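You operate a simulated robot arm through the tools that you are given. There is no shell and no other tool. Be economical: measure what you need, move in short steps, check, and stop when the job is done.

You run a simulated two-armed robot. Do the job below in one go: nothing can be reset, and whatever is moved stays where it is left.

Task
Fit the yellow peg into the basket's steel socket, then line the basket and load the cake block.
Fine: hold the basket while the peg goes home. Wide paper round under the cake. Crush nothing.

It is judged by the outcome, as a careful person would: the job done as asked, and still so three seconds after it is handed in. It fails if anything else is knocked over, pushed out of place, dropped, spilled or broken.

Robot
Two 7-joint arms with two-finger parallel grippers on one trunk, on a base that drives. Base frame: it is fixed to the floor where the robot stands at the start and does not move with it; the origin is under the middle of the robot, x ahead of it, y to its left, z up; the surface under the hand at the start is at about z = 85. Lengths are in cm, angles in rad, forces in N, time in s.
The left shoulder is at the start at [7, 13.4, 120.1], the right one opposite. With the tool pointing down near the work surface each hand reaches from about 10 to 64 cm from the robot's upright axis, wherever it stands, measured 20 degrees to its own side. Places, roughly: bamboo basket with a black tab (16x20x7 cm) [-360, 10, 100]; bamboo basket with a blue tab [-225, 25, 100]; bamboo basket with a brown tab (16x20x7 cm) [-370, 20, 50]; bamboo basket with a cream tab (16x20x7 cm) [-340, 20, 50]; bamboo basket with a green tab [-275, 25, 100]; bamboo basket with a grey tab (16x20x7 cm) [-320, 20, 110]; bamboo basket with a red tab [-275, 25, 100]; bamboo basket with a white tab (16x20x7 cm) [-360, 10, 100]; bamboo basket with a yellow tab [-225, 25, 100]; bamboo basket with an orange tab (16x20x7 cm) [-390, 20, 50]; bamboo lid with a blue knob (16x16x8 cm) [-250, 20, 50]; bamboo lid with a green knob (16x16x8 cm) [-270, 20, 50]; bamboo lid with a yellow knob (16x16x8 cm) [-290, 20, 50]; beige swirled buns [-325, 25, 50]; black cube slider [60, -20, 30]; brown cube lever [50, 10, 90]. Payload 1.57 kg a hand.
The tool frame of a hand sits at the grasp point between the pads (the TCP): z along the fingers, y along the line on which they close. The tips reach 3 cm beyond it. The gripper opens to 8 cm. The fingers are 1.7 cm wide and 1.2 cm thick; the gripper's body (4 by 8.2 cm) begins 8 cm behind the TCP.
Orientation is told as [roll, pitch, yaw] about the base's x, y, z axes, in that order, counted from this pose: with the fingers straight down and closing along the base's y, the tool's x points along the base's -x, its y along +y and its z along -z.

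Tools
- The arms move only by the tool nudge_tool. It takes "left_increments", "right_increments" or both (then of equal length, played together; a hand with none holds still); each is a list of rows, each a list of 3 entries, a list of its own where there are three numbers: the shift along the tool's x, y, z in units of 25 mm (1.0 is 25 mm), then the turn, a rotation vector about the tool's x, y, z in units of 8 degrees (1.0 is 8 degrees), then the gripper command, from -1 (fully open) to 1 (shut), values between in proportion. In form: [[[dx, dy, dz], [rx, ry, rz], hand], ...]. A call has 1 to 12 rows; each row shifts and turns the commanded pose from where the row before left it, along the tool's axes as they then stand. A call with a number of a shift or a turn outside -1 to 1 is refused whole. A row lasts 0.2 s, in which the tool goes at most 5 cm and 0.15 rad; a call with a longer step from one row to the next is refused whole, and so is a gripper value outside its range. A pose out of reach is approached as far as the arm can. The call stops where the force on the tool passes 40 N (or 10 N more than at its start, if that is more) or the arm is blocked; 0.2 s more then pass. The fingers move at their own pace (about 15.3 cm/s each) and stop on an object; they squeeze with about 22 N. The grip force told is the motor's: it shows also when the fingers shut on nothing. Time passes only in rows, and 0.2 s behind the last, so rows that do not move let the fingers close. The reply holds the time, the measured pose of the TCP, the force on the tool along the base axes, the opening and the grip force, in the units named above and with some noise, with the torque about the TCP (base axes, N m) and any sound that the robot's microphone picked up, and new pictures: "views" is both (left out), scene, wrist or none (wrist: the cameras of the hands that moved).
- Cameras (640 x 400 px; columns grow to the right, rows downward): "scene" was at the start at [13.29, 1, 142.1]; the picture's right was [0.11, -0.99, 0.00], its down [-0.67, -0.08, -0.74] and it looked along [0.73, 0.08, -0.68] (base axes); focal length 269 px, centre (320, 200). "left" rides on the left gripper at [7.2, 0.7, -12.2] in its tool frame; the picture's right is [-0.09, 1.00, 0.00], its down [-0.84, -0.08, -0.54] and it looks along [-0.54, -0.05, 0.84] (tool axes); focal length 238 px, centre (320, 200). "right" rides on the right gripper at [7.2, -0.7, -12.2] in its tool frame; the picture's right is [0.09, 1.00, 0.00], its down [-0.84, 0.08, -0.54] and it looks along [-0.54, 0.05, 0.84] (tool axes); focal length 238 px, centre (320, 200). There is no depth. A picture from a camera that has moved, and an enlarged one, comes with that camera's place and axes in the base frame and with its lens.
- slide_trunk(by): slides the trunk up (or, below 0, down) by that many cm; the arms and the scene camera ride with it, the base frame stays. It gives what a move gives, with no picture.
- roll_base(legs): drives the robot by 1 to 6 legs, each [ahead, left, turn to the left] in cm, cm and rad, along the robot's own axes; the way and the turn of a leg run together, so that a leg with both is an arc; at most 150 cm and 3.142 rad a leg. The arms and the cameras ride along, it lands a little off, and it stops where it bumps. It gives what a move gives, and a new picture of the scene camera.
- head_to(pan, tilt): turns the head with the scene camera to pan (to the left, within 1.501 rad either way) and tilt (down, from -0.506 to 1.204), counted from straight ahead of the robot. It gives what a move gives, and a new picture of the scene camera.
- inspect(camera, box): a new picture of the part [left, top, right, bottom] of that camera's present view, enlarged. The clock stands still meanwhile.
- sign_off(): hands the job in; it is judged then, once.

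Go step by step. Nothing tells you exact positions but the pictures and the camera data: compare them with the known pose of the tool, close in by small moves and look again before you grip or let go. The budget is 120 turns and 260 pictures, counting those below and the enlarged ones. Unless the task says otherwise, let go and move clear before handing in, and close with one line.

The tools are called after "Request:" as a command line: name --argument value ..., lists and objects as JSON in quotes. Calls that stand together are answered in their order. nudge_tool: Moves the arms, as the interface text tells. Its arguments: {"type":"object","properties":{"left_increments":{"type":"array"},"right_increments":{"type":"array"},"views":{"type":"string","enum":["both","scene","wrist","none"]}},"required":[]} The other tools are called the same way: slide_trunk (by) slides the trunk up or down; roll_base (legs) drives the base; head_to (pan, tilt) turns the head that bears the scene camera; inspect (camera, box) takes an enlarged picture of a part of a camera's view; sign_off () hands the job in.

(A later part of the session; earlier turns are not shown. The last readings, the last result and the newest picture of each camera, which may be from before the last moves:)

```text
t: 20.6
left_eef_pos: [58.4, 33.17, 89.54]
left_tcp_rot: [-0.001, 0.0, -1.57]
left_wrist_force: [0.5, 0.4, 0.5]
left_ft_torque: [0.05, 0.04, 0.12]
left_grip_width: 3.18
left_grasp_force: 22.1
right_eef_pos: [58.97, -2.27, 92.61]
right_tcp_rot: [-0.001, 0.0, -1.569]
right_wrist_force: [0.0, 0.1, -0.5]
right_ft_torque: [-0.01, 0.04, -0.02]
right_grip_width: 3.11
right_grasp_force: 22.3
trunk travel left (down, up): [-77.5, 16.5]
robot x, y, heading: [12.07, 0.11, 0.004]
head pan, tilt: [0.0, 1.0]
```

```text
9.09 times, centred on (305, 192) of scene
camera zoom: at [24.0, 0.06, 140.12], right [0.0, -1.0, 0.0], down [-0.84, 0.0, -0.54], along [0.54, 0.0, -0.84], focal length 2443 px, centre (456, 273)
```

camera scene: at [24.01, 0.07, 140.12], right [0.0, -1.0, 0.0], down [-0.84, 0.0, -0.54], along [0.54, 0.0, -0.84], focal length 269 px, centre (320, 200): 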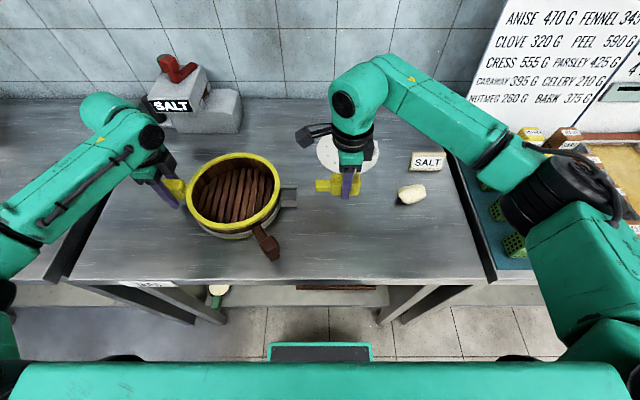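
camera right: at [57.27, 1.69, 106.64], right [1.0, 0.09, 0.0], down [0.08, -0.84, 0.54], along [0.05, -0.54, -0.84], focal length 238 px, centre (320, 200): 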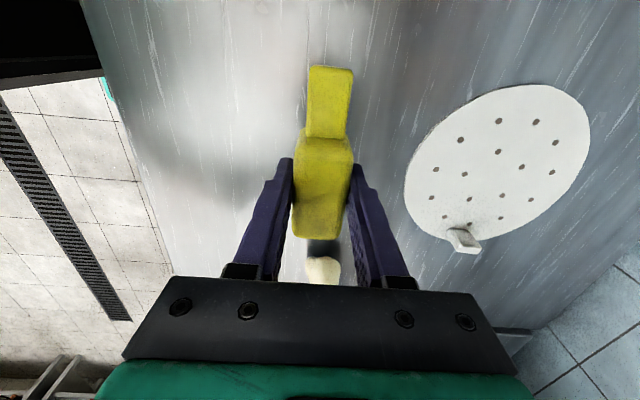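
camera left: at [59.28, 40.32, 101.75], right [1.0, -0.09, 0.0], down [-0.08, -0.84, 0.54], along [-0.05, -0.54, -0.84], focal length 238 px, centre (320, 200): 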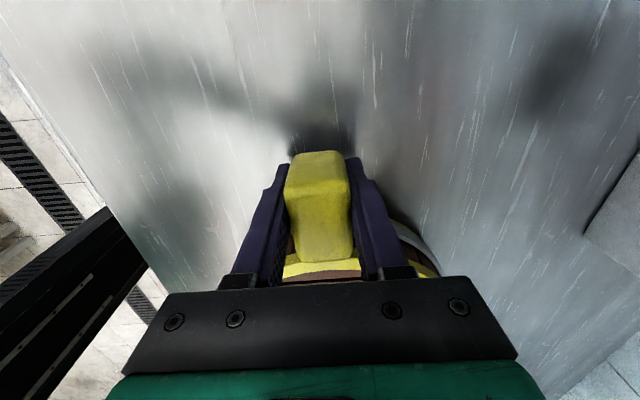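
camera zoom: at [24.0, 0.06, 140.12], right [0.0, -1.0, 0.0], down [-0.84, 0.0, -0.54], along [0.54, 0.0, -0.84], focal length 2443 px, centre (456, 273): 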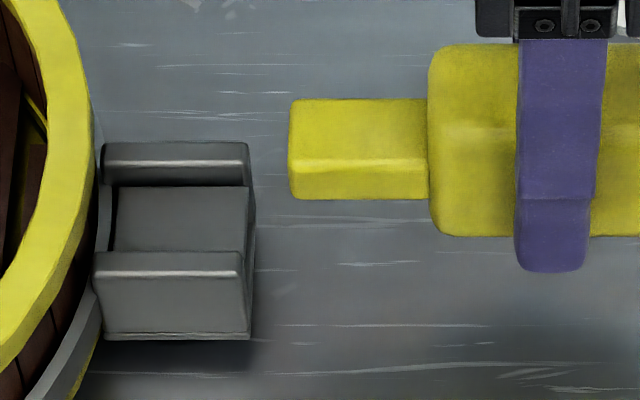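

The tongue is about 0.15 cm too far in +x and, by the scene rows, still about 2.4 cm above the channel floor. I correct both and check again before sliding in.

Request:
nudge_tool --right_increments '[[[0, -0.07, 0.4], [0, 0, 0], 1], [[0, 0, 0.36], [0, 0, 0], 1], [[0, 0, 0], [0, 0, 0], 1]]' --views "none"

Request:
inspect --camera "right" --box '[270, 0, 390, 75]'

Request:
inspect --camera "scene" --box '[270, 170, 340, 214]'

```text
t: 21.4
left_eef_pos: [58.46, 33.13, 89.62]
left_tcp_rot: [-0.001, 0.0, -1.572]
left_wrist_force: [0.8, 0.2, 0.5]
left_ft_torque: [0.06, -0.02, 0.09]
left_grip_width: 3.16
left_grasp_force: 21.7
right_eef_pos: [58.65, -2.29, 90.75]
right_tcp_rot: [-0.001, -0.002, -1.57]
right_wrist_force: [0.1, 0.4, -1.1]
right_ft_torque: [0.01, 0.0, -0.03]
right_grip_width: 3.16
right_grasp_force: 22.3
trunk travel left (down, up): [-77.5, 16.5]
robot x, y, heading: [12.12, 0.06, -0.002]
head pan, tilt: [0.0, 1.0]
```

```text
5.33 times, centred on (330, 38) of right
camera zoom: at [58.15, 4.71, 102.95], right [1.0, 0.09, 0.0], down [0.08, -0.84, 0.54], along [0.05, -0.54, -0.84], focal length 1271 px, centre (267, 1067)
```

zoom: 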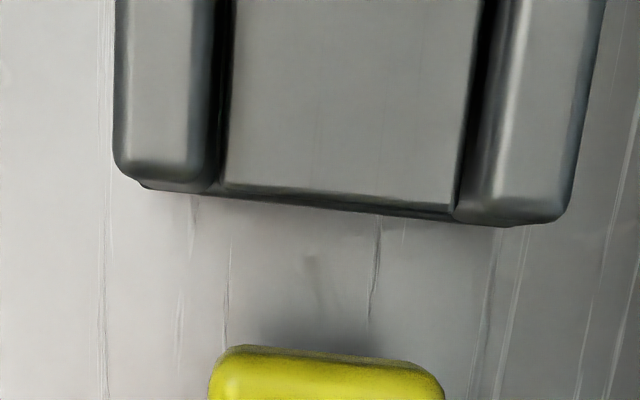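

```text
9.09 times, centred on (305, 192) of scene
camera zoom: at [24.0, 0.06, 140.12], right [0.0, -1.0, 0.0], down [-0.84, 0.0, -0.54], along [0.54, 0.0, -0.84], focal length 2443 px, centre (456, 273)
```

zoom: 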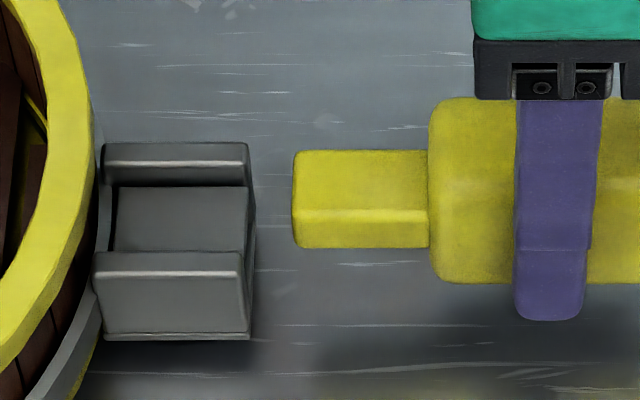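

The tongue is centred on the channel (58.75 vs 58.77) and about 0.5 cm above its floor, below the wall tops. I slide it in slowly.

Request:
nudge_tool --right_increments '[[[0.2, 0, 0], [0, 0, 0], 1], [[0.2, 0, 0], [0, 0, 0], 1], [[0.2, 0, 0], [0, 0, 0], 1], [[0.2, 0, 0], [0, 0, 0], 1], [[0.2, 0, 0], [0, 0, 0], 1], [[0.2, 0, 0], [0, 0, 0], 1], [[0, 0, 0], [0, 0, 0], 1]]' --views "none"

Request:
inspect --camera "scene" --box '[270, 170, 340, 214]'

Request:
inspect --camera "right" --box '[240, 0, 400, 100]'

```text
t: 23.0
left_eef_pos: [58.39, 33.02, 89.64]
left_tcp_rot: [0.0, 0.001, -1.57]
left_wrist_force: [0.5, -0.4, 1.1]
left_ft_torque: [0.01, -0.01, 0.09]
left_grip_width: 3.19
left_grasp_force: 21.9
right_eef_pos: [58.6, 0.59, 90.74]
right_tcp_rot: [0.0, -0.001, -1.57]
right_wrist_force: [0.0, 0.1, -1.1]
right_ft_torque: [-0.03, -0.03, 0.03]
right_grip_width: 3.16
right_grasp_force: 21.9
trunk travel left (down, up): [-77.5, 16.5]
robot x, y, heading: [11.92, 0.23, -0.002]
head pan, tilt: [0.0, 1.0]
```

```text
9.09 times, centred on (305, 192) of scene
camera zoom: at [24.0, 0.06, 140.12], right [0.0, -1.0, 0.0], down [-0.84, 0.0, -0.54], along [0.54, 0.0, -0.84], focal length 2443 px, centre (456, 273)
```

zoom: 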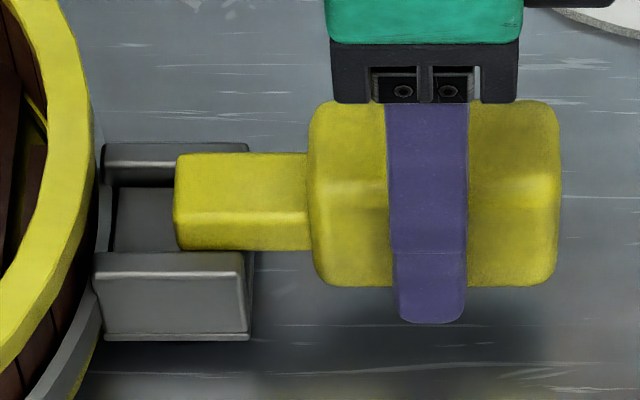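

```text
4.00 times, centred on (320, 50) of right
camera zoom: at [58.07, 7.66, 102.94], right [1.0, 0.09, 0.0], down [0.08, -0.84, 0.54], along [0.05, -0.54, -0.84], focal length 953 px, centre (320, 800)
```

zoom: 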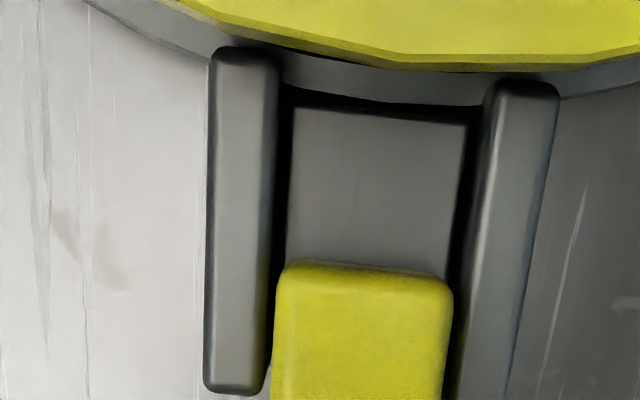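

The tongue is in the channel between the walls with about 1.5 cm to go. I continue slowly toward the stop.

Request:
nudge_tool --right_increments '[[[0.15, 0, 0], [0, 0, 0], 1], [[0.15, 0, 0], [0, 0, 0], 1], [[0.1, 0, 0], [0, 0, 0], 1], [[0.1, 0, 0], [0, 0, 0], 1], [[0.06, 0, 0], [0, 0, 0], 1], [[0, 0, 0], [0, 0, 0], 1]]' --views "none"

Request:
inspect --camera "scene" --box '[270, 170, 340, 214]'

Request:
inspect --camera "right" --box '[240, 0, 400, 100]'

```text
t: 24.4
left_eef_pos: [58.46, 33.01, 89.58]
left_tcp_rot: [0.0, -0.001, -1.572]
left_wrist_force: [0.3, -1.4, 0.8]
left_ft_torque: [-0.03, 0.02, 0.07]
left_grip_width: 3.17
left_grasp_force: 22.0
right_eef_pos: [58.7, 1.98, 90.7]
right_tcp_rot: [0.0, 0.001, -1.568]
right_wrist_force: [0.4, -0.2, -0.9]
right_ft_torque: [0.01, 0.03, -0.02]
right_grip_width: 3.15
right_grasp_force: 21.8
trunk travel left (down, up): [-77.5, 16.5]
robot x, y, heading: [12.07, 0.02, 0.001]
head pan, tilt: [0.0, 1.0]
```

```text
9.09 times, centred on (305, 192) of scene
camera zoom: at [24.0, 0.06, 140.12], right [0.0, -1.0, 0.0], down [-0.84, 0.0, -0.54], along [0.54, 0.0, -0.84], focal length 2443 px, centre (456, 273)
```

zoom: 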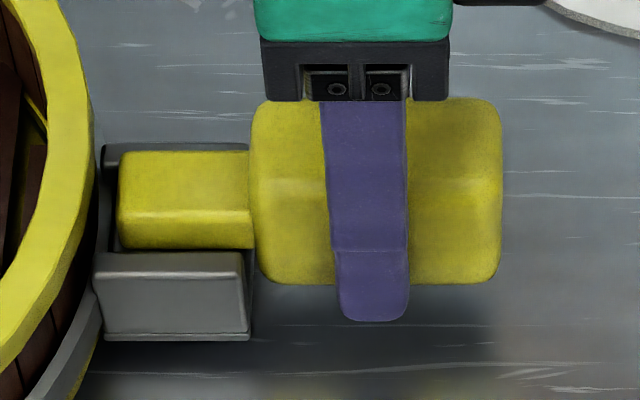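

```text
4.00 times, centred on (320, 50) of right
camera zoom: at [58.12, 9.08, 102.94], right [1.0, 0.09, 0.0], down [0.08, -0.84, 0.54], along [0.05, -0.54, -0.84], focal length 953 px, centre (320, 800)
```

zoom: 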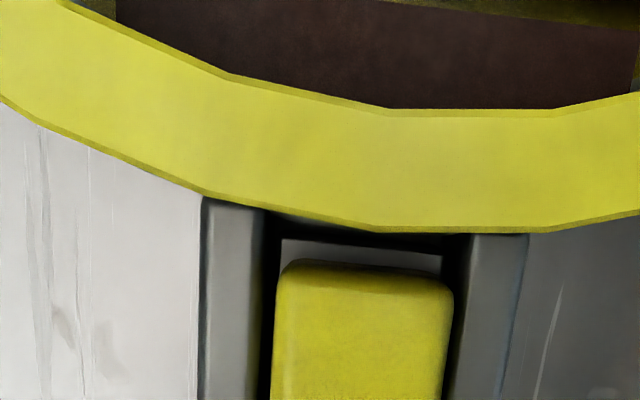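

The tongue is almost at full depth and still slightly above the floor. I lower it gently until it touches.

Request:
nudge_tool --right_increments '[[[0, 0, 0.05], [0, 0, 0], 1], [[0, 0, 0.05], [0, 0, 0], 1], [[0, 0, 0.05], [0, 0, 0], 1], [[0, 0, 0.05], [0, 0, 0], 1], [[0, 0, 0], [0, 0, 0], 1]]' --views "none"

Request:
inspect --camera "scene" --box '[270, 170, 340, 214]'

```text
t: 25.6
left_eef_pos: [58.35, 33.15, 89.68]
left_tcp_rot: [0.0, 0.0, -1.572]
left_wrist_force: [1.7, 2.0, -0.2]
left_ft_torque: [0.64, 0.02, 0.31]
left_grip_width: 3.17
left_grasp_force: 21.6
right_eef_pos: [58.58, 2.1, 90.44]
right_tcp_rot: [0.002, 0.003, -1.57]
right_wrist_force: [2.0, -2.8, 11.8]
right_ft_torque: [0.5, -0.02, -0.04]
right_grip_width: 3.13
right_grasp_force: 22.3
trunk travel left (down, up): [-77.5, 16.5]
robot x, y, heading: [11.83, -0.29, -0.002]
head pan, tilt: [0.0, 1.0]
```

```text
9.09 times, centred on (305, 192) of scene
camera zoom: at [23.9, 0.01, 140.14], right [0.0, -1.0, 0.0], down [-0.84, 0.0, -0.54], along [0.54, 0.0, -0.84], focal length 2443 px, centre (456, 273)
```

zoom: 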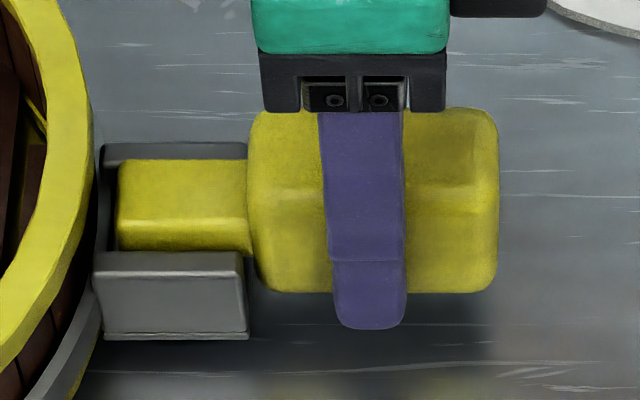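

It touched the floor (about 12 N up). I relieve slightly and push it home toward +y, the left hand holding.

Request:
nudge_tool --right_increments '[[[0, 0, -0.06], [0, 0, 0], 1], [[0.05, 0, 0], [0, 0, 0], 1], [[0.05, 0, 0], [0, 0, 0], 1], [[0.05, 0, 0], [0, 0, 0], 1], [[0.05, 0, 0], [0, 0, 0], 1], [[0, 0, 0], [0, 0, 0], 1]]' --views "none"

Request:
inspect --camera "scene" --box '[270, 170, 340, 214]'

Request:
inspect --camera "right" --box '[240, 0, 400, 100]'

```text
t: 27.0
left_eef_pos: [58.44, 33.2, 89.69]
left_tcp_rot: [0.001, 0.001, -1.568]
left_wrist_force: [0.2, 13.5, 1.9]
left_ft_torque: [-0.36, 0.06, 0.03]
left_grip_width: 3.18
left_grasp_force: 22.3
right_eef_pos: [58.54, 2.31, 90.36]
right_tcp_rot: [0.0, -0.003, -1.571]
right_wrist_force: [-0.2, -15.9, 5.4]
right_ft_torque: [0.11, -0.02, 0.11]
right_grip_width: 3.14
right_grasp_force: 21.9
trunk travel left (down, up): [-77.5, 16.5]
robot x, y, heading: [12.1, 0.19, -0.0]
head pan, tilt: [0.0, 1.0]
```

```text
9.09 times, centred on (305, 192) of scene
camera zoom: at [23.86, -0.09, 140.13], right [0.0, -1.0, 0.0], down [-0.84, 0.0, -0.54], along [0.54, 0.0, -0.84], focal length 2443 px, centre (456, 273)
```

zoom: 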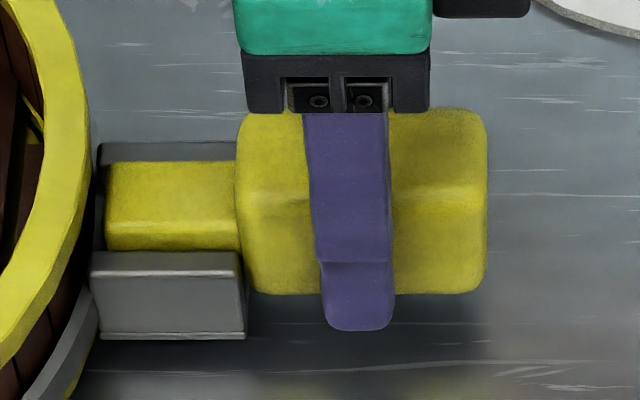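

```text
4.00 times, centred on (320, 50) of right
camera zoom: at [57.99, 9.38, 102.61], right [1.0, 0.09, 0.0], down [0.08, -0.84, 0.54], along [0.05, -0.54, -0.84], focal length 953 px, centre (320, 800)
```

zoom: 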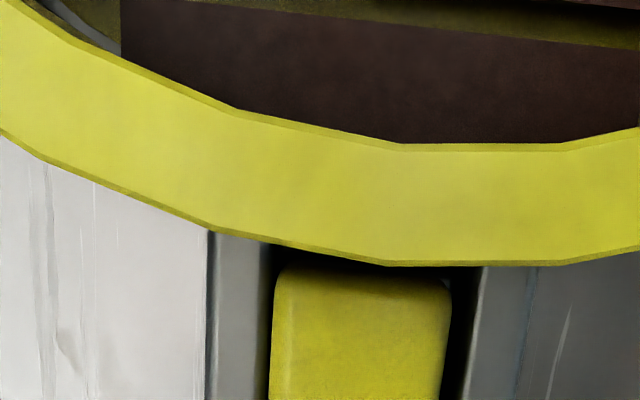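

The shoulder has met the socket mouth (16 N each side). I press a touch more to be sure it is home, and listen for a click.

Request:
nudge_tool --right_increments '[[[0.05, 0, 0], [0, 0, 0], 1], [[0.05, 0, 0], [0, 0, 0], 1], [[0.04, 0, 0], [0, 0, 0], 1], [[0, 0, 0], [0, 0, 0], 1], [[0, 0, 0], [0, 0, 0], 1]]' --views "none"

Request:
inspect --camera "scene" --box '[150, 140, 330, 260]'

```text
t: 28.2
left_eef_pos: [58.47, 33.2, 89.55]
left_tcp_rot: [0.002, 0.0, -1.571]
left_wrist_force: [0.0, 18.1, 0.9]
left_ft_torque: [-0.32, -0.02, 0.21]
left_grip_width: 3.21
left_grasp_force: 22.2
right_eef_pos: [58.56, 2.78, 90.48]
right_tcp_rot: [-0.001, 0.0, -1.569]
right_wrist_force: [-1.4, -18.9, 0.4]
right_ft_torque: [-0.13, 0.06, 0.08]
right_grip_width: 3.13
right_grasp_force: 22.6
trunk travel left (down, up): [-77.5, 16.5]
robot x, y, heading: [11.52, 0.27, 0.0]
head pan, tilt: [0.0, 1.0]
```

```text
3.33 times, centred on (240, 200) of scene
camera zoom: at [23.94, 0.07, 140.12], right [0.0, -1.0, 0.0], down [-0.84, 0.0, -0.54], along [0.54, 0.0, -0.84], focal length 896 px, centre (587, 200)
```

zoom: 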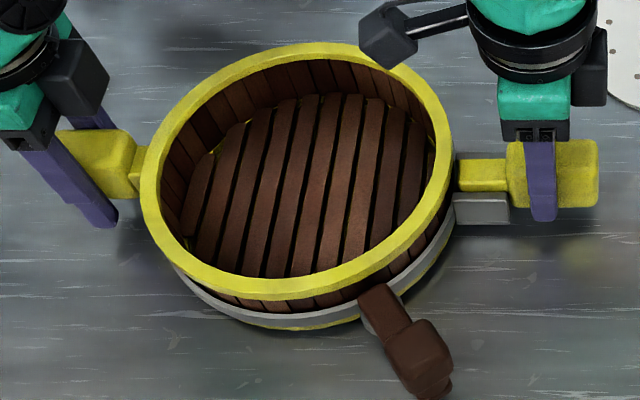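

Let me see closely whether it advanced or slipped in the grip.

Request:
inspect --camera "scene" --box '[270, 170, 340, 214]'

Request:
inspect --camera "right" --box '[240, 30, 400, 230]'

```text
9.09 times, centred on (305, 192) of scene
camera zoom: at [23.94, 0.07, 140.12], right [0.0, -1.0, 0.0], down [-0.84, 0.0, -0.54], along [0.54, 0.0, -0.84], focal length 2443 px, centre (456, 273)
```

zoom: 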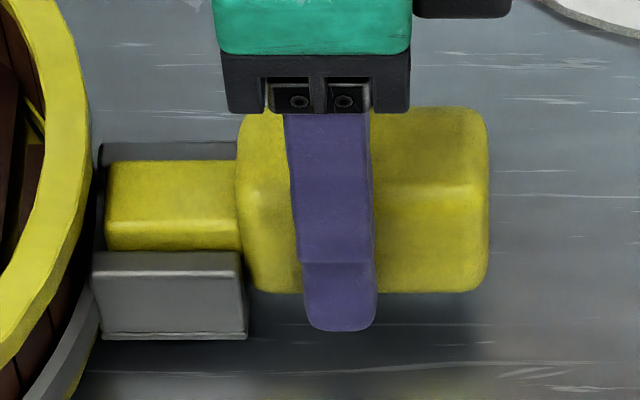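

```text
2.00 times, centred on (320, 130) of right
camera zoom: at [58.0, 9.91, 102.63], right [1.0, 0.09, 0.0], down [0.08, -0.84, 0.54], along [0.05, -0.54, -0.84], focal length 477 px, centre (320, 340)
```

zoom: 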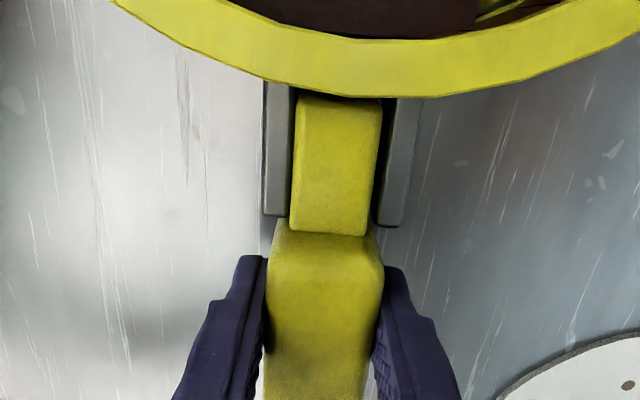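

The peg is fully in; the fingers just slipped along its head. I relieve the push and open the right hand slightly to see whether it stays seated.

Request:
nudge_tool --right_increments '[[[-0.12, 0, 0], [0, 0, 0], 1], [[-0.1, 0, 0], [0, 0, 0], 1], [[0, 0, 0], [0, 0, 0], 0.15], [[0, 0, 0], [0, 0, 0], 0.05], [[0, 0, 0], [0, 0, 0], 0.0], [[0, 0, 0], [0, 0, 0], 0.0]]' --views "none"

Request:
inspect --camera "scene" --box '[270, 170, 340, 214]'

```text
t: 29.6
left_eef_pos: [58.48, 32.98, 89.66]
left_tcp_rot: [-0.001, -0.001, -1.57]
left_wrist_force: [0.6, -1.4, 1.4]
left_ft_torque: [-0.33, 0.0, -0.02]
left_grip_width: 3.16
left_grasp_force: 22.3
right_eef_pos: [58.63, 2.3, 90.36]
right_tcp_rot: [-0.001, 0.0, -1.568]
right_wrist_force: [-0.6, 0.3, 0.1]
right_ft_torque: [0.02, 0.02, 0.0]
right_grip_width: 3.99
right_grasp_force: 0.0
trunk travel left (down, up): [-77.5, 16.5]
robot x, y, heading: [11.96, -0.09, -0.0]
head pan, tilt: [0.0, 1.0]
```

```text
9.09 times, centred on (305, 192) of scene
camera zoom: at [23.98, 0.03, 140.12], right [0.0, -1.0, 0.0], down [-0.84, 0.0, -0.54], along [0.54, 0.0, -0.84], focal length 2443 px, centre (456, 273)
```

zoom: 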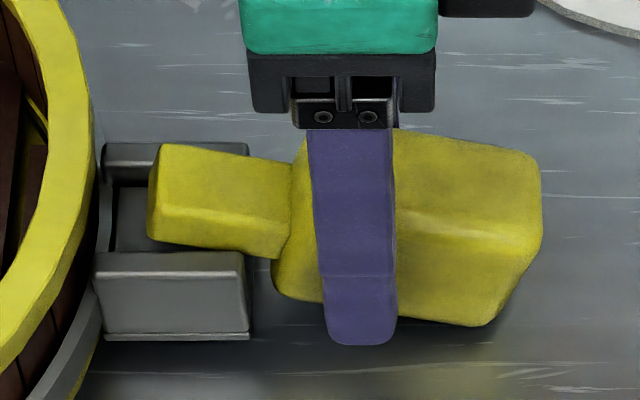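

Released, the peg slid out and tipped: that open top isn't what holds it, the real bore may lie below that plate. I regrip the peg, lift it clear and set it back on the bench to look into the mouth.

Request:
nudge_tool --right_increments '[[[0, 0, 0], [0, 0, 0], 0.3], [[0, 0, 0], [0, 0, 0], 1], [[0, 0, 0], [0, 0, 0], 1], [[0, 0, -0.4], [0, 0, 0], 1], [[0, 0, -0.6], [0, 0, 0], 1], [[-0.5, 0, -0.6], [0, 0, 0], 1], [[-0.9, 0, 0], [0, 0, 0], 1], [[-0.9, -0.4, 0], [0, 0, 0], 1], [[-0.9, -0.7, 0], [0, 0, 0], 1], [[-0.9, -0.7, 0], [0, 0, 0], 1], [[-0.9, -0.6, 0], [0, 0, 0], 1], [[0, 0, 0], [0, 0, 0], 1]]'

Request:
inspect --camera "scene" --box '[270, 170, 310, 214]'

Request:
inspect --camera "scene" --box '[310, 160, 410, 260]'

```text
t: 32.2
left_eef_pos: [58.42, 33.09, 89.72]
left_tcp_rot: [0.001, 0.001, -1.572]
left_wrist_force: [0.2, 0.2, 0.7]
left_ft_torque: [0.18, -0.01, -0.04]
left_grip_width: 3.17
left_grasp_force: 21.5
right_eef_pos: [52.61, -10.08, 94.56]
right_tcp_rot: [-0.001, 0.0, -1.568]
right_wrist_force: [1.3, -0.2, -0.9]
right_ft_torque: [0.0, 0.02, 0.02]
right_grip_width: 3.12
right_grasp_force: 21.4
trunk travel left (down, up): [-77.5, 16.5]
robot x, y, heading: [12.25, 0.14, -0.0]
head pan, tilt: [0.0, 1.0]
camera scene: at [23.98, 0.08, 140.12], right [0.0, -1.0, 0.0], down [-0.84, 0.0, -0.54], along [0.54, 0.0, -0.84], focal length 269 px, centre (320, 200)
camera right: at [52.11, -3.16, 106.76], right [1.0, 0.09, 0.0], down [0.08, -0.84, 0.54], along [0.05, -0.54, -0.84], focal length 238 px, centre (320, 200)
```

scene: 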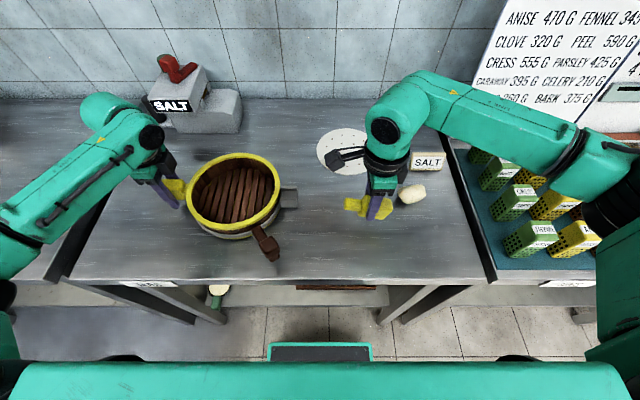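
right: 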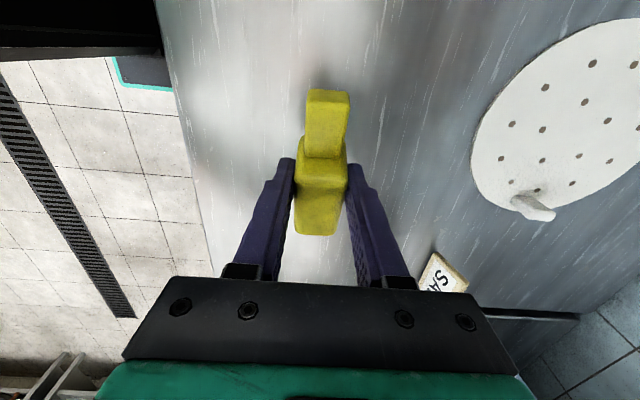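

```text
9.09 times, centred on (290, 192) of scene
camera zoom: at [23.98, 0.08, 140.12], right [0.0, -1.0, 0.0], down [-0.84, 0.0, -0.54], along [0.54, 0.0, -0.84], focal length 2443 px, centre (593, 273)
```

zoom: 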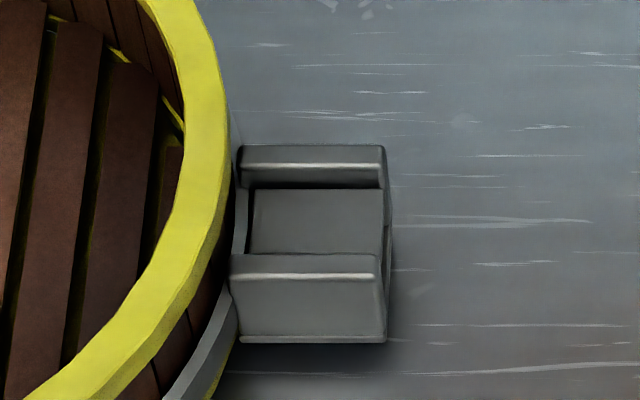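

```text
4.00 times, centred on (360, 210) of scene
camera zoom: at [23.98, 0.08, 140.12], right [0.0, -1.0, 0.0], down [-0.84, 0.0, -0.54], along [0.54, 0.0, -0.84], focal length 1075 px, centre (160, 160)
```

zoom: 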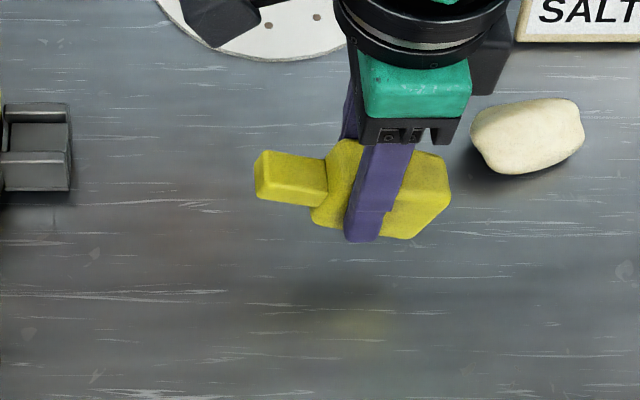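

The bore beneath the plate needs a look. First I set the peg down gently at this free spot.

Request:
nudge_tool --right_increments '[[[0, 0, 0.5], [0, 0, 0], 1], [[0, 0, 0.5], [0, 0, 0], 1], [[0, 0, 0.5], [0, 0, 0], 1], [[0, 0, 0.2], [0, 0, 0], 1], [[0, 0, 0.12], [0, 0, 0], 1], [[0, 0, 0.12], [0, 0, 0], 1], [[0, 0, 0.12], [0, 0, 0], 1], [[0, 0, 0.12], [0, 0, 0], 1], [[0, 0, 0.12], [0, 0, 0], 1], [[0, 0, 0.08], [0, 0, 0], 1], [[0, 0, 0], [0, 0, 0], 1]]' --views "none"

Request:
inspect --camera "scene" --box '[310, 160, 410, 260]'

```text
t: 34.6
left_eef_pos: [58.37, 33.23, 89.69]
left_tcp_rot: [0.001, 0.0, -1.571]
left_wrist_force: [0.3, -0.6, -0.4]
left_ft_torque: [0.39, -0.08, 0.0]
left_grip_width: 3.19
left_grasp_force: 21.8
right_eef_pos: [52.51, -9.99, 88.62]
right_tcp_rot: [0.003, -0.001, -1.569]
right_wrist_force: [-1.0, 4.8, 15.0]
right_ft_torque: [-0.4, 0.01, -0.05]
right_grip_width: 3.17
right_grasp_force: 22.5
trunk travel left (down, up): [-77.5, 16.5]
robot x, y, heading: [11.83, -0.09, 0.002]
head pan, tilt: [0.0, 1.0]
```

```text
4.00 times, centred on (360, 210) of scene
camera zoom: at [23.77, 0.28, 140.14], right [0.0, -1.0, 0.0], down [-0.84, 0.0, -0.54], along [0.54, 0.0, -0.84], focal length 1075 px, centre (160, 160)
```

zoom: 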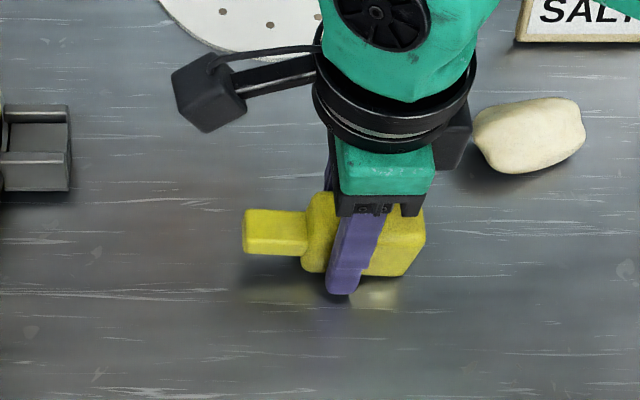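

The peg is levelled on the bench. I let go, rise, and turn the right hand to look into the socket's mouth from the right.

Request:
nudge_tool --right_increments '[[[0, 0, -0.04], [0, 0, 0], 0.1], [[0, 0, 0], [0, 0, 0], -0.4], [[0, 0, 0], [0, 0, 0], -1], [[0, 0, -1], [0, 0, 0], -1], [[0, 0, -1], [0, 0, 0], -1], [[0, 0, -1], [0, 0, -1], -1], [[0, 0, -1], [0, 0, -1], -1], [[0, 0, -1], [0, 0, -1], -1], [[0, 0, -1], [0, 0, -1], -1], [[0, 0, -1], [0, 0, -1], -1], [[0, 0, 0], [0, 0, -1], -1], [[0, 0, 0], [0, 0, -1], -1]]' --views "none"

Request:
nudge_tool --right_increments '[[[0, 0, 0], [0, 0, -1], -1], [[0, 0, 0], [0, 0, -1], -1], [[0, 0, 0], [0, 0, -1], -1], [[0, 0, 0], [0, 0, -1], -1], [[0, 0, 0], [0, 0, -1], -1], [[0, 0, 0], [0, 0, -1], -1], [[0, 0, 0], [0, 0, -1], -1], [[0, 0, 0], [0, 0, -1], -1], [[0, 0, 0], [0, 0, -1], -1]]' --views "wrist"

```text
t: 37.2
left_eef_pos: [58.55, 33.06, 89.59]
left_tcp_rot: [-0.001, -0.001, -1.571]
left_wrist_force: [-0.4, 0.1, 0.0]
left_ft_torque: [-0.12, -0.01, -0.02]
left_grip_width: 3.2
left_grasp_force: 21.8
right_eef_pos: [52.58, -10.07, 106.07]
right_tcp_rot: [0.001, -0.001, -0.587]
right_wrist_force: [0.0, -0.2, 0.4]
right_ft_torque: [0.02, 0.01, 0.04]
right_grip_width: 8.01
right_grasp_force: 0.1
trunk travel left (down, up): [-77.5, 16.5]
robot x, y, heading: [11.9, 0.25, 0.001]
head pan, tilt: [0.0, 1.0]
```

```text
t: 39.2
left_eef_pos: [58.44, 33.16, 89.61]
left_tcp_rot: [0.001, 0.001, -1.572]
left_wrist_force: [0.2, 0.3, 0.0]
left_ft_torque: [0.04, -0.01, 0.0]
left_grip_width: 3.19
left_grasp_force: 21.7
right_eef_pos: [52.66, -10.13, 106.03]
right_tcp_rot: [0.001, -0.001, 0.668]
right_wrist_force: [-1.0, -0.3, 0.9]
right_ft_torque: [-0.04, -0.02, 0.01]
right_grip_width: 8.01
right_grasp_force: 0.0
trunk travel left (down, up): [-77.5, 16.5]
robot x, y, heading: [12.3, 0.17, -0.002]
head pan, tilt: [0.0, 1.0]
camera right: at [47.55, -15.24, 118.24], right [-0.69, 0.72, 0.0], down [0.61, 0.58, 0.54], along [0.39, 0.37, -0.84], focal length 238 px, centre (320, 200)
```

right: 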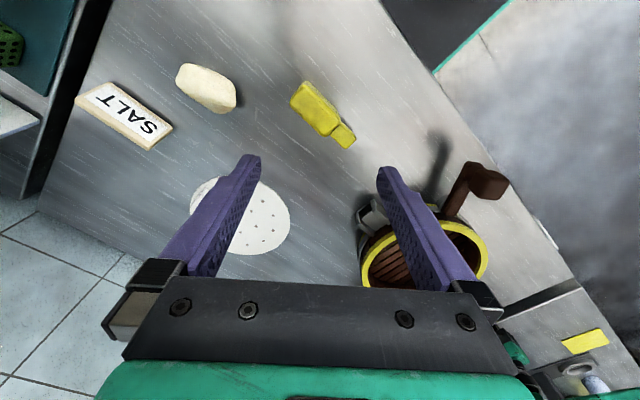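

The socket is half hidden by a finger; I shift sideways to centre it between the fingers and zoom.

Request:
nudge_tool --right_increments '[[[0.4, 0.9, 0], [0, 0, 0], -1], [[0.4, 0.9, 0], [0, 0, 0], -1], [[0.4, 0, 0], [0, 0, 0], -1]]' --views "wrist"

Request:
inspect --camera "right" --box '[280, 170, 380, 270]'

```text
t: 40.0
left_eef_pos: [58.47, 33.12, 89.68]
left_tcp_rot: [-0.001, -0.001, -1.572]
left_wrist_force: [-0.1, -0.4, -0.7]
left_ft_torque: [-0.02, -0.1, 0.02]
left_grip_width: 3.19
left_grasp_force: 21.9
right_eef_pos: [47.29, -8.51, 106.0]
right_tcp_rot: [0.002, 0.002, 0.667]
right_wrist_force: [-0.2, 0.8, 0.6]
right_ft_torque: [0.0, 0.04, 0.02]
right_grip_width: 8.01
right_grasp_force: 0.1
trunk travel left (down, up): [-77.5, 16.5]
robot x, y, heading: [11.91, -0.06, 0.003]
head pan, tilt: [0.0, 1.0]
camera right: at [42.4, -13.69, 118.28], right [-0.69, 0.73, 0.0], down [0.61, 0.58, 0.54], along [0.39, 0.37, -0.84], focal length 238 px, centre (320, 200)
```

right: 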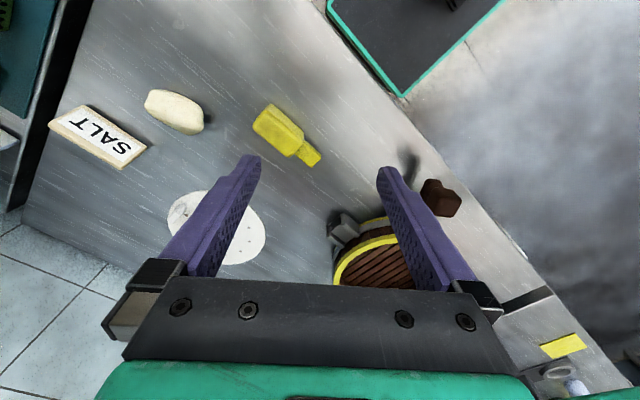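

```text
4.00 times, centred on (330, 220) of right
camera zoom: at [42.4, -13.69, 118.28], right [-0.69, 0.73, 0.0], down [0.61, 0.58, 0.54], along [0.39, 0.37, -0.84], focal length 953 px, centre (280, 120)
```

zoom: 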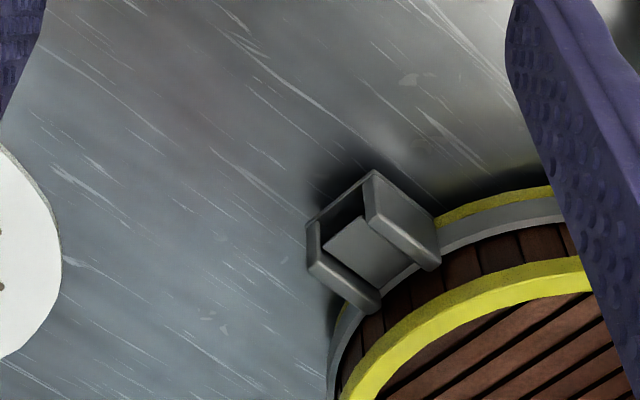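

There is a dark bore below the plate. I zoom in on it to measure.

Request:
inspect --camera "right" --box '[322, 206, 352, 226]'

```text
16.00 times, centred on (337, 216) of right
camera zoom: at [42.4, -13.69, 118.28], right [-0.69, 0.73, 0.0], down [0.61, 0.58, 0.54], along [0.39, 0.37, -0.84], focal length 3814 px, centre (48, -56)
```

zoom: 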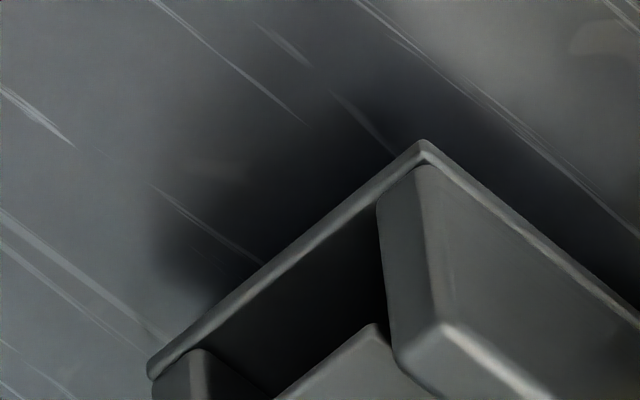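

The bore is under the plate: about x 57.5–59.9, z 85.9–87.7, practically at the height the tongue has when the peg lies on the bench. I turn the right hand back and go over the peg.

Request:
nudge_tool --right_increments '[[[0, 0, 0], [0, 0, 1], -1], [[0, 0, 0], [0, 0, 1], -1], [[0, 0, 0], [0, 0, 1], -1], [[0, 0, 0], [0, 0, 1], -1], [[0, 0, 0], [0, 0, 1], -1], [[0, 0, 0], [0, 0, 1], -1], [[0, 0, 0], [0, 0, 1], -1], [[0, 0, 0], [0, 0, 1], -1], [[0, 0, 0], [0, 0, 1], -1], [[0, 0, 0], [0, 0, 1], -1], [[0, 0, 0], [0, 0, 1], -1], [[0, 0, 0], [0, 0, 1], -1]]' --views "none"

Request:
nudge_tool --right_increments '[[[0, 0, 0], [0, 0, 1], -1], [[0, 0, 0], [0, 0, 1], -1], [[0, 0, 0], [0, 0, 1], -1], [[0, 0, 0], [0, 0, 1], -1], [[-0.3, 0.7, 0], [0, 0, 0], -1], [[-0.3, 0.7, 0], [0, 0, 0], -1], [[0, 0.68, 0], [0, 0, 0], -1], [[0, 0, 0.9], [0, 0, 0], -1], [[0, 0, 0.9], [0, 0, 0], -1], [[0, 0, 0.9], [0, 0, 0], -1], [[0, 0, 0.9], [0, 0, 0], -1], [[0, 0, 0.9], [0, 0, 0], -1]]' --views "wrist"

Request:
inspect --camera "right" --box '[240, 40, 400, 240]'

Request:
inspect --camera "scene" --box '[320, 180, 400, 240]'

```text
t: 42.6
left_eef_pos: [58.44, 33.06, 89.61]
left_tcp_rot: [0.0, -0.001, -1.57]
left_wrist_force: [-0.1, -0.2, -0.3]
left_ft_torque: [-0.01, -0.03, -0.02]
left_grip_width: 3.17
left_grasp_force: 21.6
right_eef_pos: [47.46, -8.41, 106.14]
right_tcp_rot: [-0.001, 0.002, -1.011]
right_wrist_force: [0.0, 0.4, -0.3]
right_ft_torque: [0.0, 0.0, 0.02]
right_grip_width: 8.01
right_grasp_force: 0.1
trunk travel left (down, up): [-77.5, 16.5]
robot x, y, heading: [12.02, 0.08, 0.001]
head pan, tilt: [0.0, 1.0]
```

```text
t: 45.2
left_eef_pos: [58.56, 33.0, 89.63]
left_tcp_rot: [0.0, 0.001, -1.57]
left_wrist_force: [0.4, 0.4, 0.4]
left_ft_torque: [0.08, 0.0, 0.03]
left_grip_width: 3.16
left_grasp_force: 22.7
right_eef_pos: [52.8, -9.98, 94.92]
right_tcp_rot: [0.001, -0.001, -1.567]
right_wrist_force: [0.7, 0.2, 0.6]
right_ft_torque: [-0.02, 0.0, -0.02]
right_grip_width: 8.01
right_grasp_force: 0.0
trunk travel left (down, up): [-77.5, 16.5]
robot x, y, heading: [12.36, 0.17, 0.001]
head pan, tilt: [0.0, 1.0]
camera right: at [52.26, -2.83, 107.05], right [1.0, 0.09, 0.0], down [0.08, -0.84, 0.54], along [0.05, -0.54, -0.84], focal length 238 px, centre (320, 200)
```

right: 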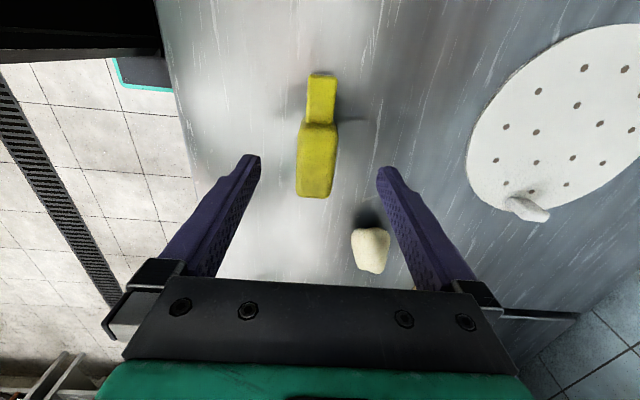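

```text
2.00 times, centred on (320, 140) of right
camera zoom: at [52.26, -2.83, 107.05], right [1.0, 0.09, 0.0], down [0.08, -0.84, 0.54], along [0.05, -0.54, -0.84], focal length 477 px, centre (320, 320)
```

zoom: 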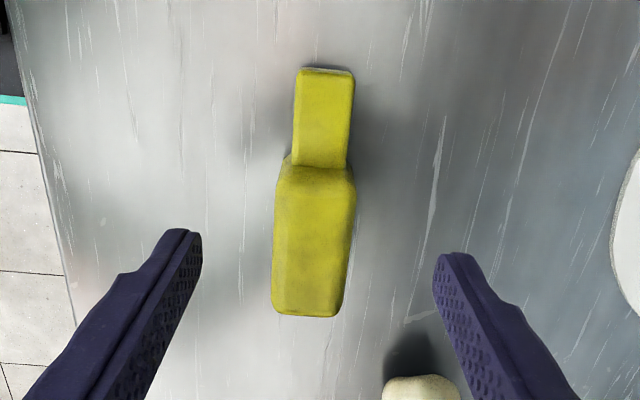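

```text
6.67 times, centred on (360, 210) of scene
camera zoom: at [24.0, 0.08, 140.12], right [0.0, -1.0, 0.0], down [-0.84, 0.0, -0.54], along [0.54, 0.0, -0.84], focal length 1792 px, centre (53, 133)
```

zoom: 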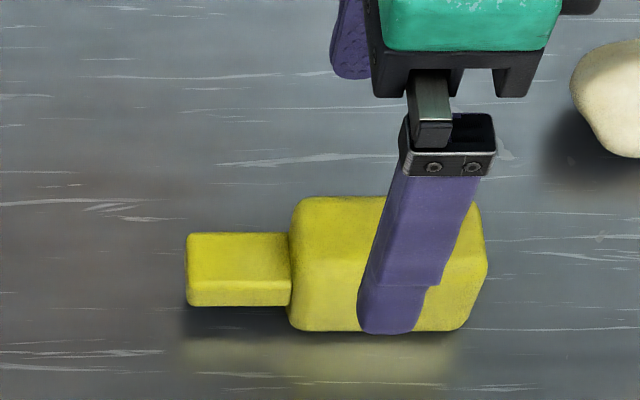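

The peg lies square and flat; its tongue spans about z 85.9–87.8, matching the bore. I grip it again at the head's middle.

Request:
nudge_tool --right_increments '[[[-0.24, -0.03, 0.6], [0, 0, 0], -1], [[0, 0, 0.7], [0, 0, 0], -1], [[0, 0, 0.7], [0, 0, 0], -1], [[0, 0, 0.57], [0, 0, 0], -1], [[0, 0, 0], [0, 0, 0], 0], [[0, 0, 0], [0, 0, 0], 0.2], [[0, 0, 0], [0, 0, 0], 1], [[0, 0, 0], [0, 0, 0], 1], [[0, 0, 0], [0, 0, 0], 1]]' --views "none"

Request:
nudge_tool --right_increments '[[[0, 0, -0.5], [0, 0, 0], 1], [[0.4, 0.5, 0], [0, 0, 0], 1], [[0.4, 0.5, 0], [0, 0, 0], 1], [[0.4, 0.5, 0], [0, 0, 0], 1], [[0.4, 0.5, 0], [0, 0, 0], 1], [[0.4, 0.44, 0], [0, 0, 0], 1], [[0.4, 0, 0], [0, 0, 0], 1], [[0.4, 0, 0], [0, 0, 0], 1], [[0, 0, 0], [0, 0, 0], 1]]' --views "wrist"

Request:
inspect --camera "right" --box '[270, 0, 390, 75]'

Request:
inspect --camera "scene" --box '[270, 170, 340, 214]'

```text
t: 47.2
left_eef_pos: [58.58, 33.12, 89.57]
left_tcp_rot: [0.0, 0.0, -1.57]
left_wrist_force: [-0.4, -0.8, 1.2]
left_ft_torque: [-0.07, -0.02, -0.04]
left_grip_width: 3.19
left_grasp_force: 22.3
right_eef_pos: [52.71, -10.52, 88.37]
right_tcp_rot: [0.0, 0.0, -1.57]
right_wrist_force: [0.8, 0.3, -0.3]
right_ft_torque: [-0.01, 0.01, -0.01]
right_grip_width: 3.13
right_grasp_force: 21.9
trunk travel left (down, up): [-77.5, 16.5]
robot x, y, heading: [12.29, -0.18, 0.002]
head pan, tilt: [0.0, 1.0]
```

```text
t: 49.2
left_eef_pos: [58.53, 33.17, 89.66]
left_tcp_rot: [-0.001, 0.001, -1.57]
left_wrist_force: [0.2, -0.1, 0.1]
left_ft_torque: [0.01, 0.0, -0.04]
left_grip_width: 3.2
left_grasp_force: 21.9
right_eef_pos: [58.75, -3.52, 89.77]
right_tcp_rot: [0.0, -0.001, -1.57]
right_wrist_force: [-0.3, -0.2, -0.9]
right_ft_torque: [0.0, -0.01, -0.03]
right_grip_width: 3.12
right_grasp_force: 22.7
trunk travel left (down, up): [-77.5, 16.5]
robot x, y, heading: [12.04, -0.12, 0.002]
head pan, tilt: [0.0, 1.0]
camera right: at [58.23, 3.51, 101.91], right [1.0, 0.09, 0.0], down [0.08, -0.84, 0.54], along [0.05, -0.54, -0.84], focal length 238 px, centre (320, 200)
```

right: 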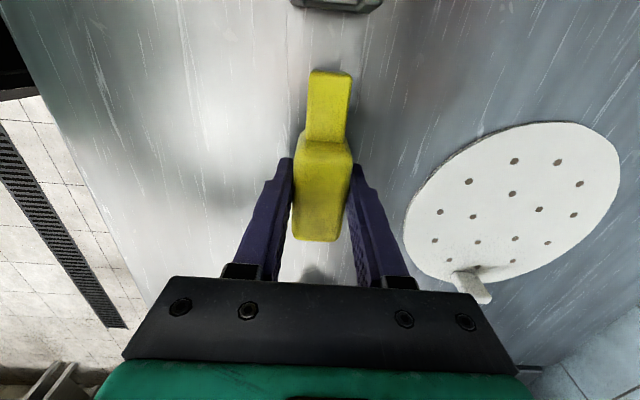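

```text
5.33 times, centred on (330, 38) of right
camera zoom: at [58.23, 3.51, 101.91], right [1.0, 0.09, 0.0], down [0.08, -0.84, 0.54], along [0.05, -0.54, -0.84], focal length 1271 px, centre (267, 1067)
```

zoom: 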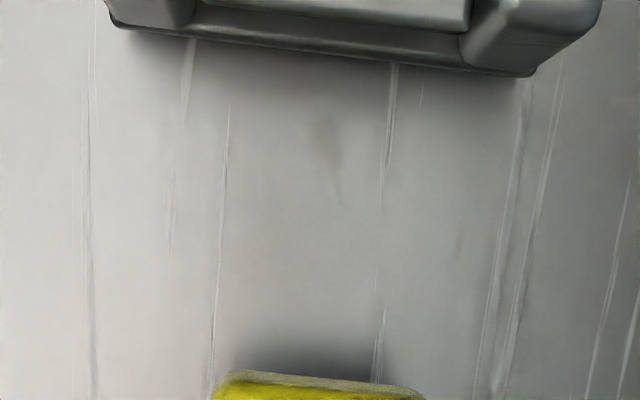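

```text
9.09 times, centred on (305, 192) of scene
camera zoom: at [24.0, 0.07, 140.12], right [0.0, -1.0, 0.0], down [-0.84, 0.0, -0.54], along [0.54, 0.0, -0.84], focal length 2443 px, centre (456, 273)
```

zoom: 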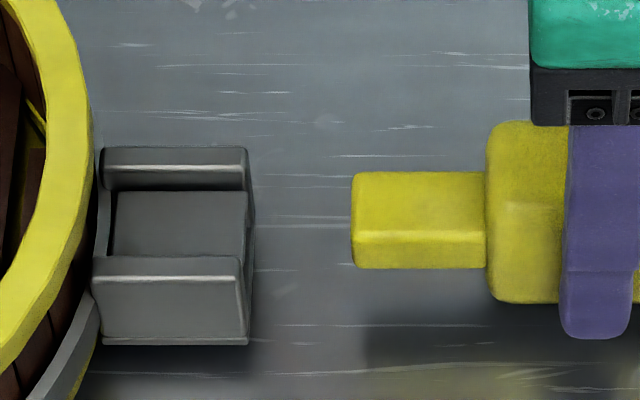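

The lip of the bore is visible. I trim yaw and x slightly, lower to just above lying height, and approach the mouth.

Request:
nudge_tool --right_increments '[[[0, -0.07, 0], [0, 0, 0.15], 1], [[0, 0, 0.3], [0, 0, 0], 1], [[0, 0, 0.22], [0, 0, 0], 1], [[0.3, 0, 0], [0, 0, 0], 1], [[0.3, 0, 0], [0, 0, 0], 1], [[0.3, 0, 0], [0, 0, 0], 1], [[0, 0, 0], [0, 0, 0], 1]]' --views "none"

Request:
inspect --camera "right" --box '[270, 0, 390, 75]'

Request:
inspect --camera "scene" --box '[270, 170, 340, 214]'

```text
t: 50.8
left_eef_pos: [58.38, 33.13, 89.75]
left_tcp_rot: [0.002, -0.001, -1.571]
left_wrist_force: [0.1, -0.4, 0.0]
left_ft_torque: [0.43, -0.06, 0.0]
left_grip_width: 3.18
left_grasp_force: 21.5
right_eef_pos: [58.44, -1.35, 88.43]
right_tcp_rot: [0.005, 0.003, -1.591]
right_wrist_force: [1.1, -4.3, 15.3]
right_ft_torque: [-0.27, 0.04, 0.01]
right_grip_width: 3.13
right_grasp_force: 22.1
trunk travel left (down, up): [-77.5, 16.5]
robot x, y, heading: [11.95, -0.1, 0.002]
head pan, tilt: [0.0, 1.0]
```

```text
5.33 times, centred on (330, 38) of right
camera zoom: at [58.08, 5.65, 100.7], right [1.0, 0.07, 0.0], down [0.06, -0.84, 0.54], along [0.04, -0.54, -0.84], focal length 1271 px, centre (267, 1067)
```

zoom: 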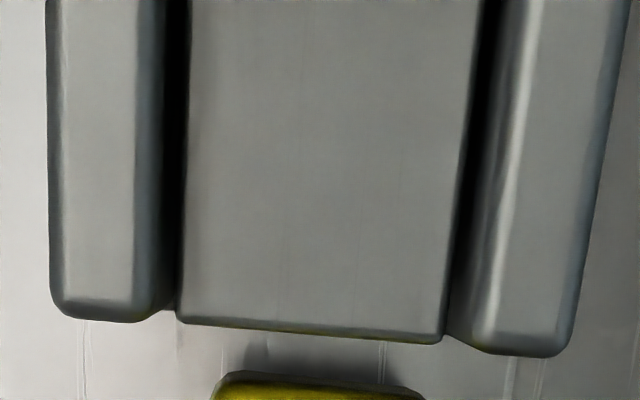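

```text
9.09 times, centred on (305, 192) of scene
camera zoom: at [23.8, -0.05, 140.15], right [0.0, -1.0, 0.0], down [-0.84, 0.0, -0.54], along [0.54, 0.0, -0.84], focal length 2443 px, centre (456, 273)
```

zoom: 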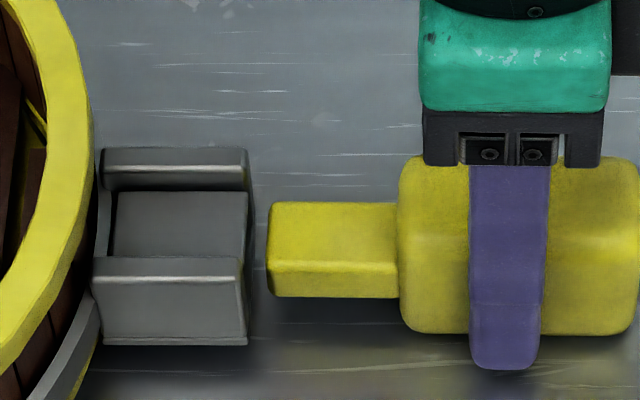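

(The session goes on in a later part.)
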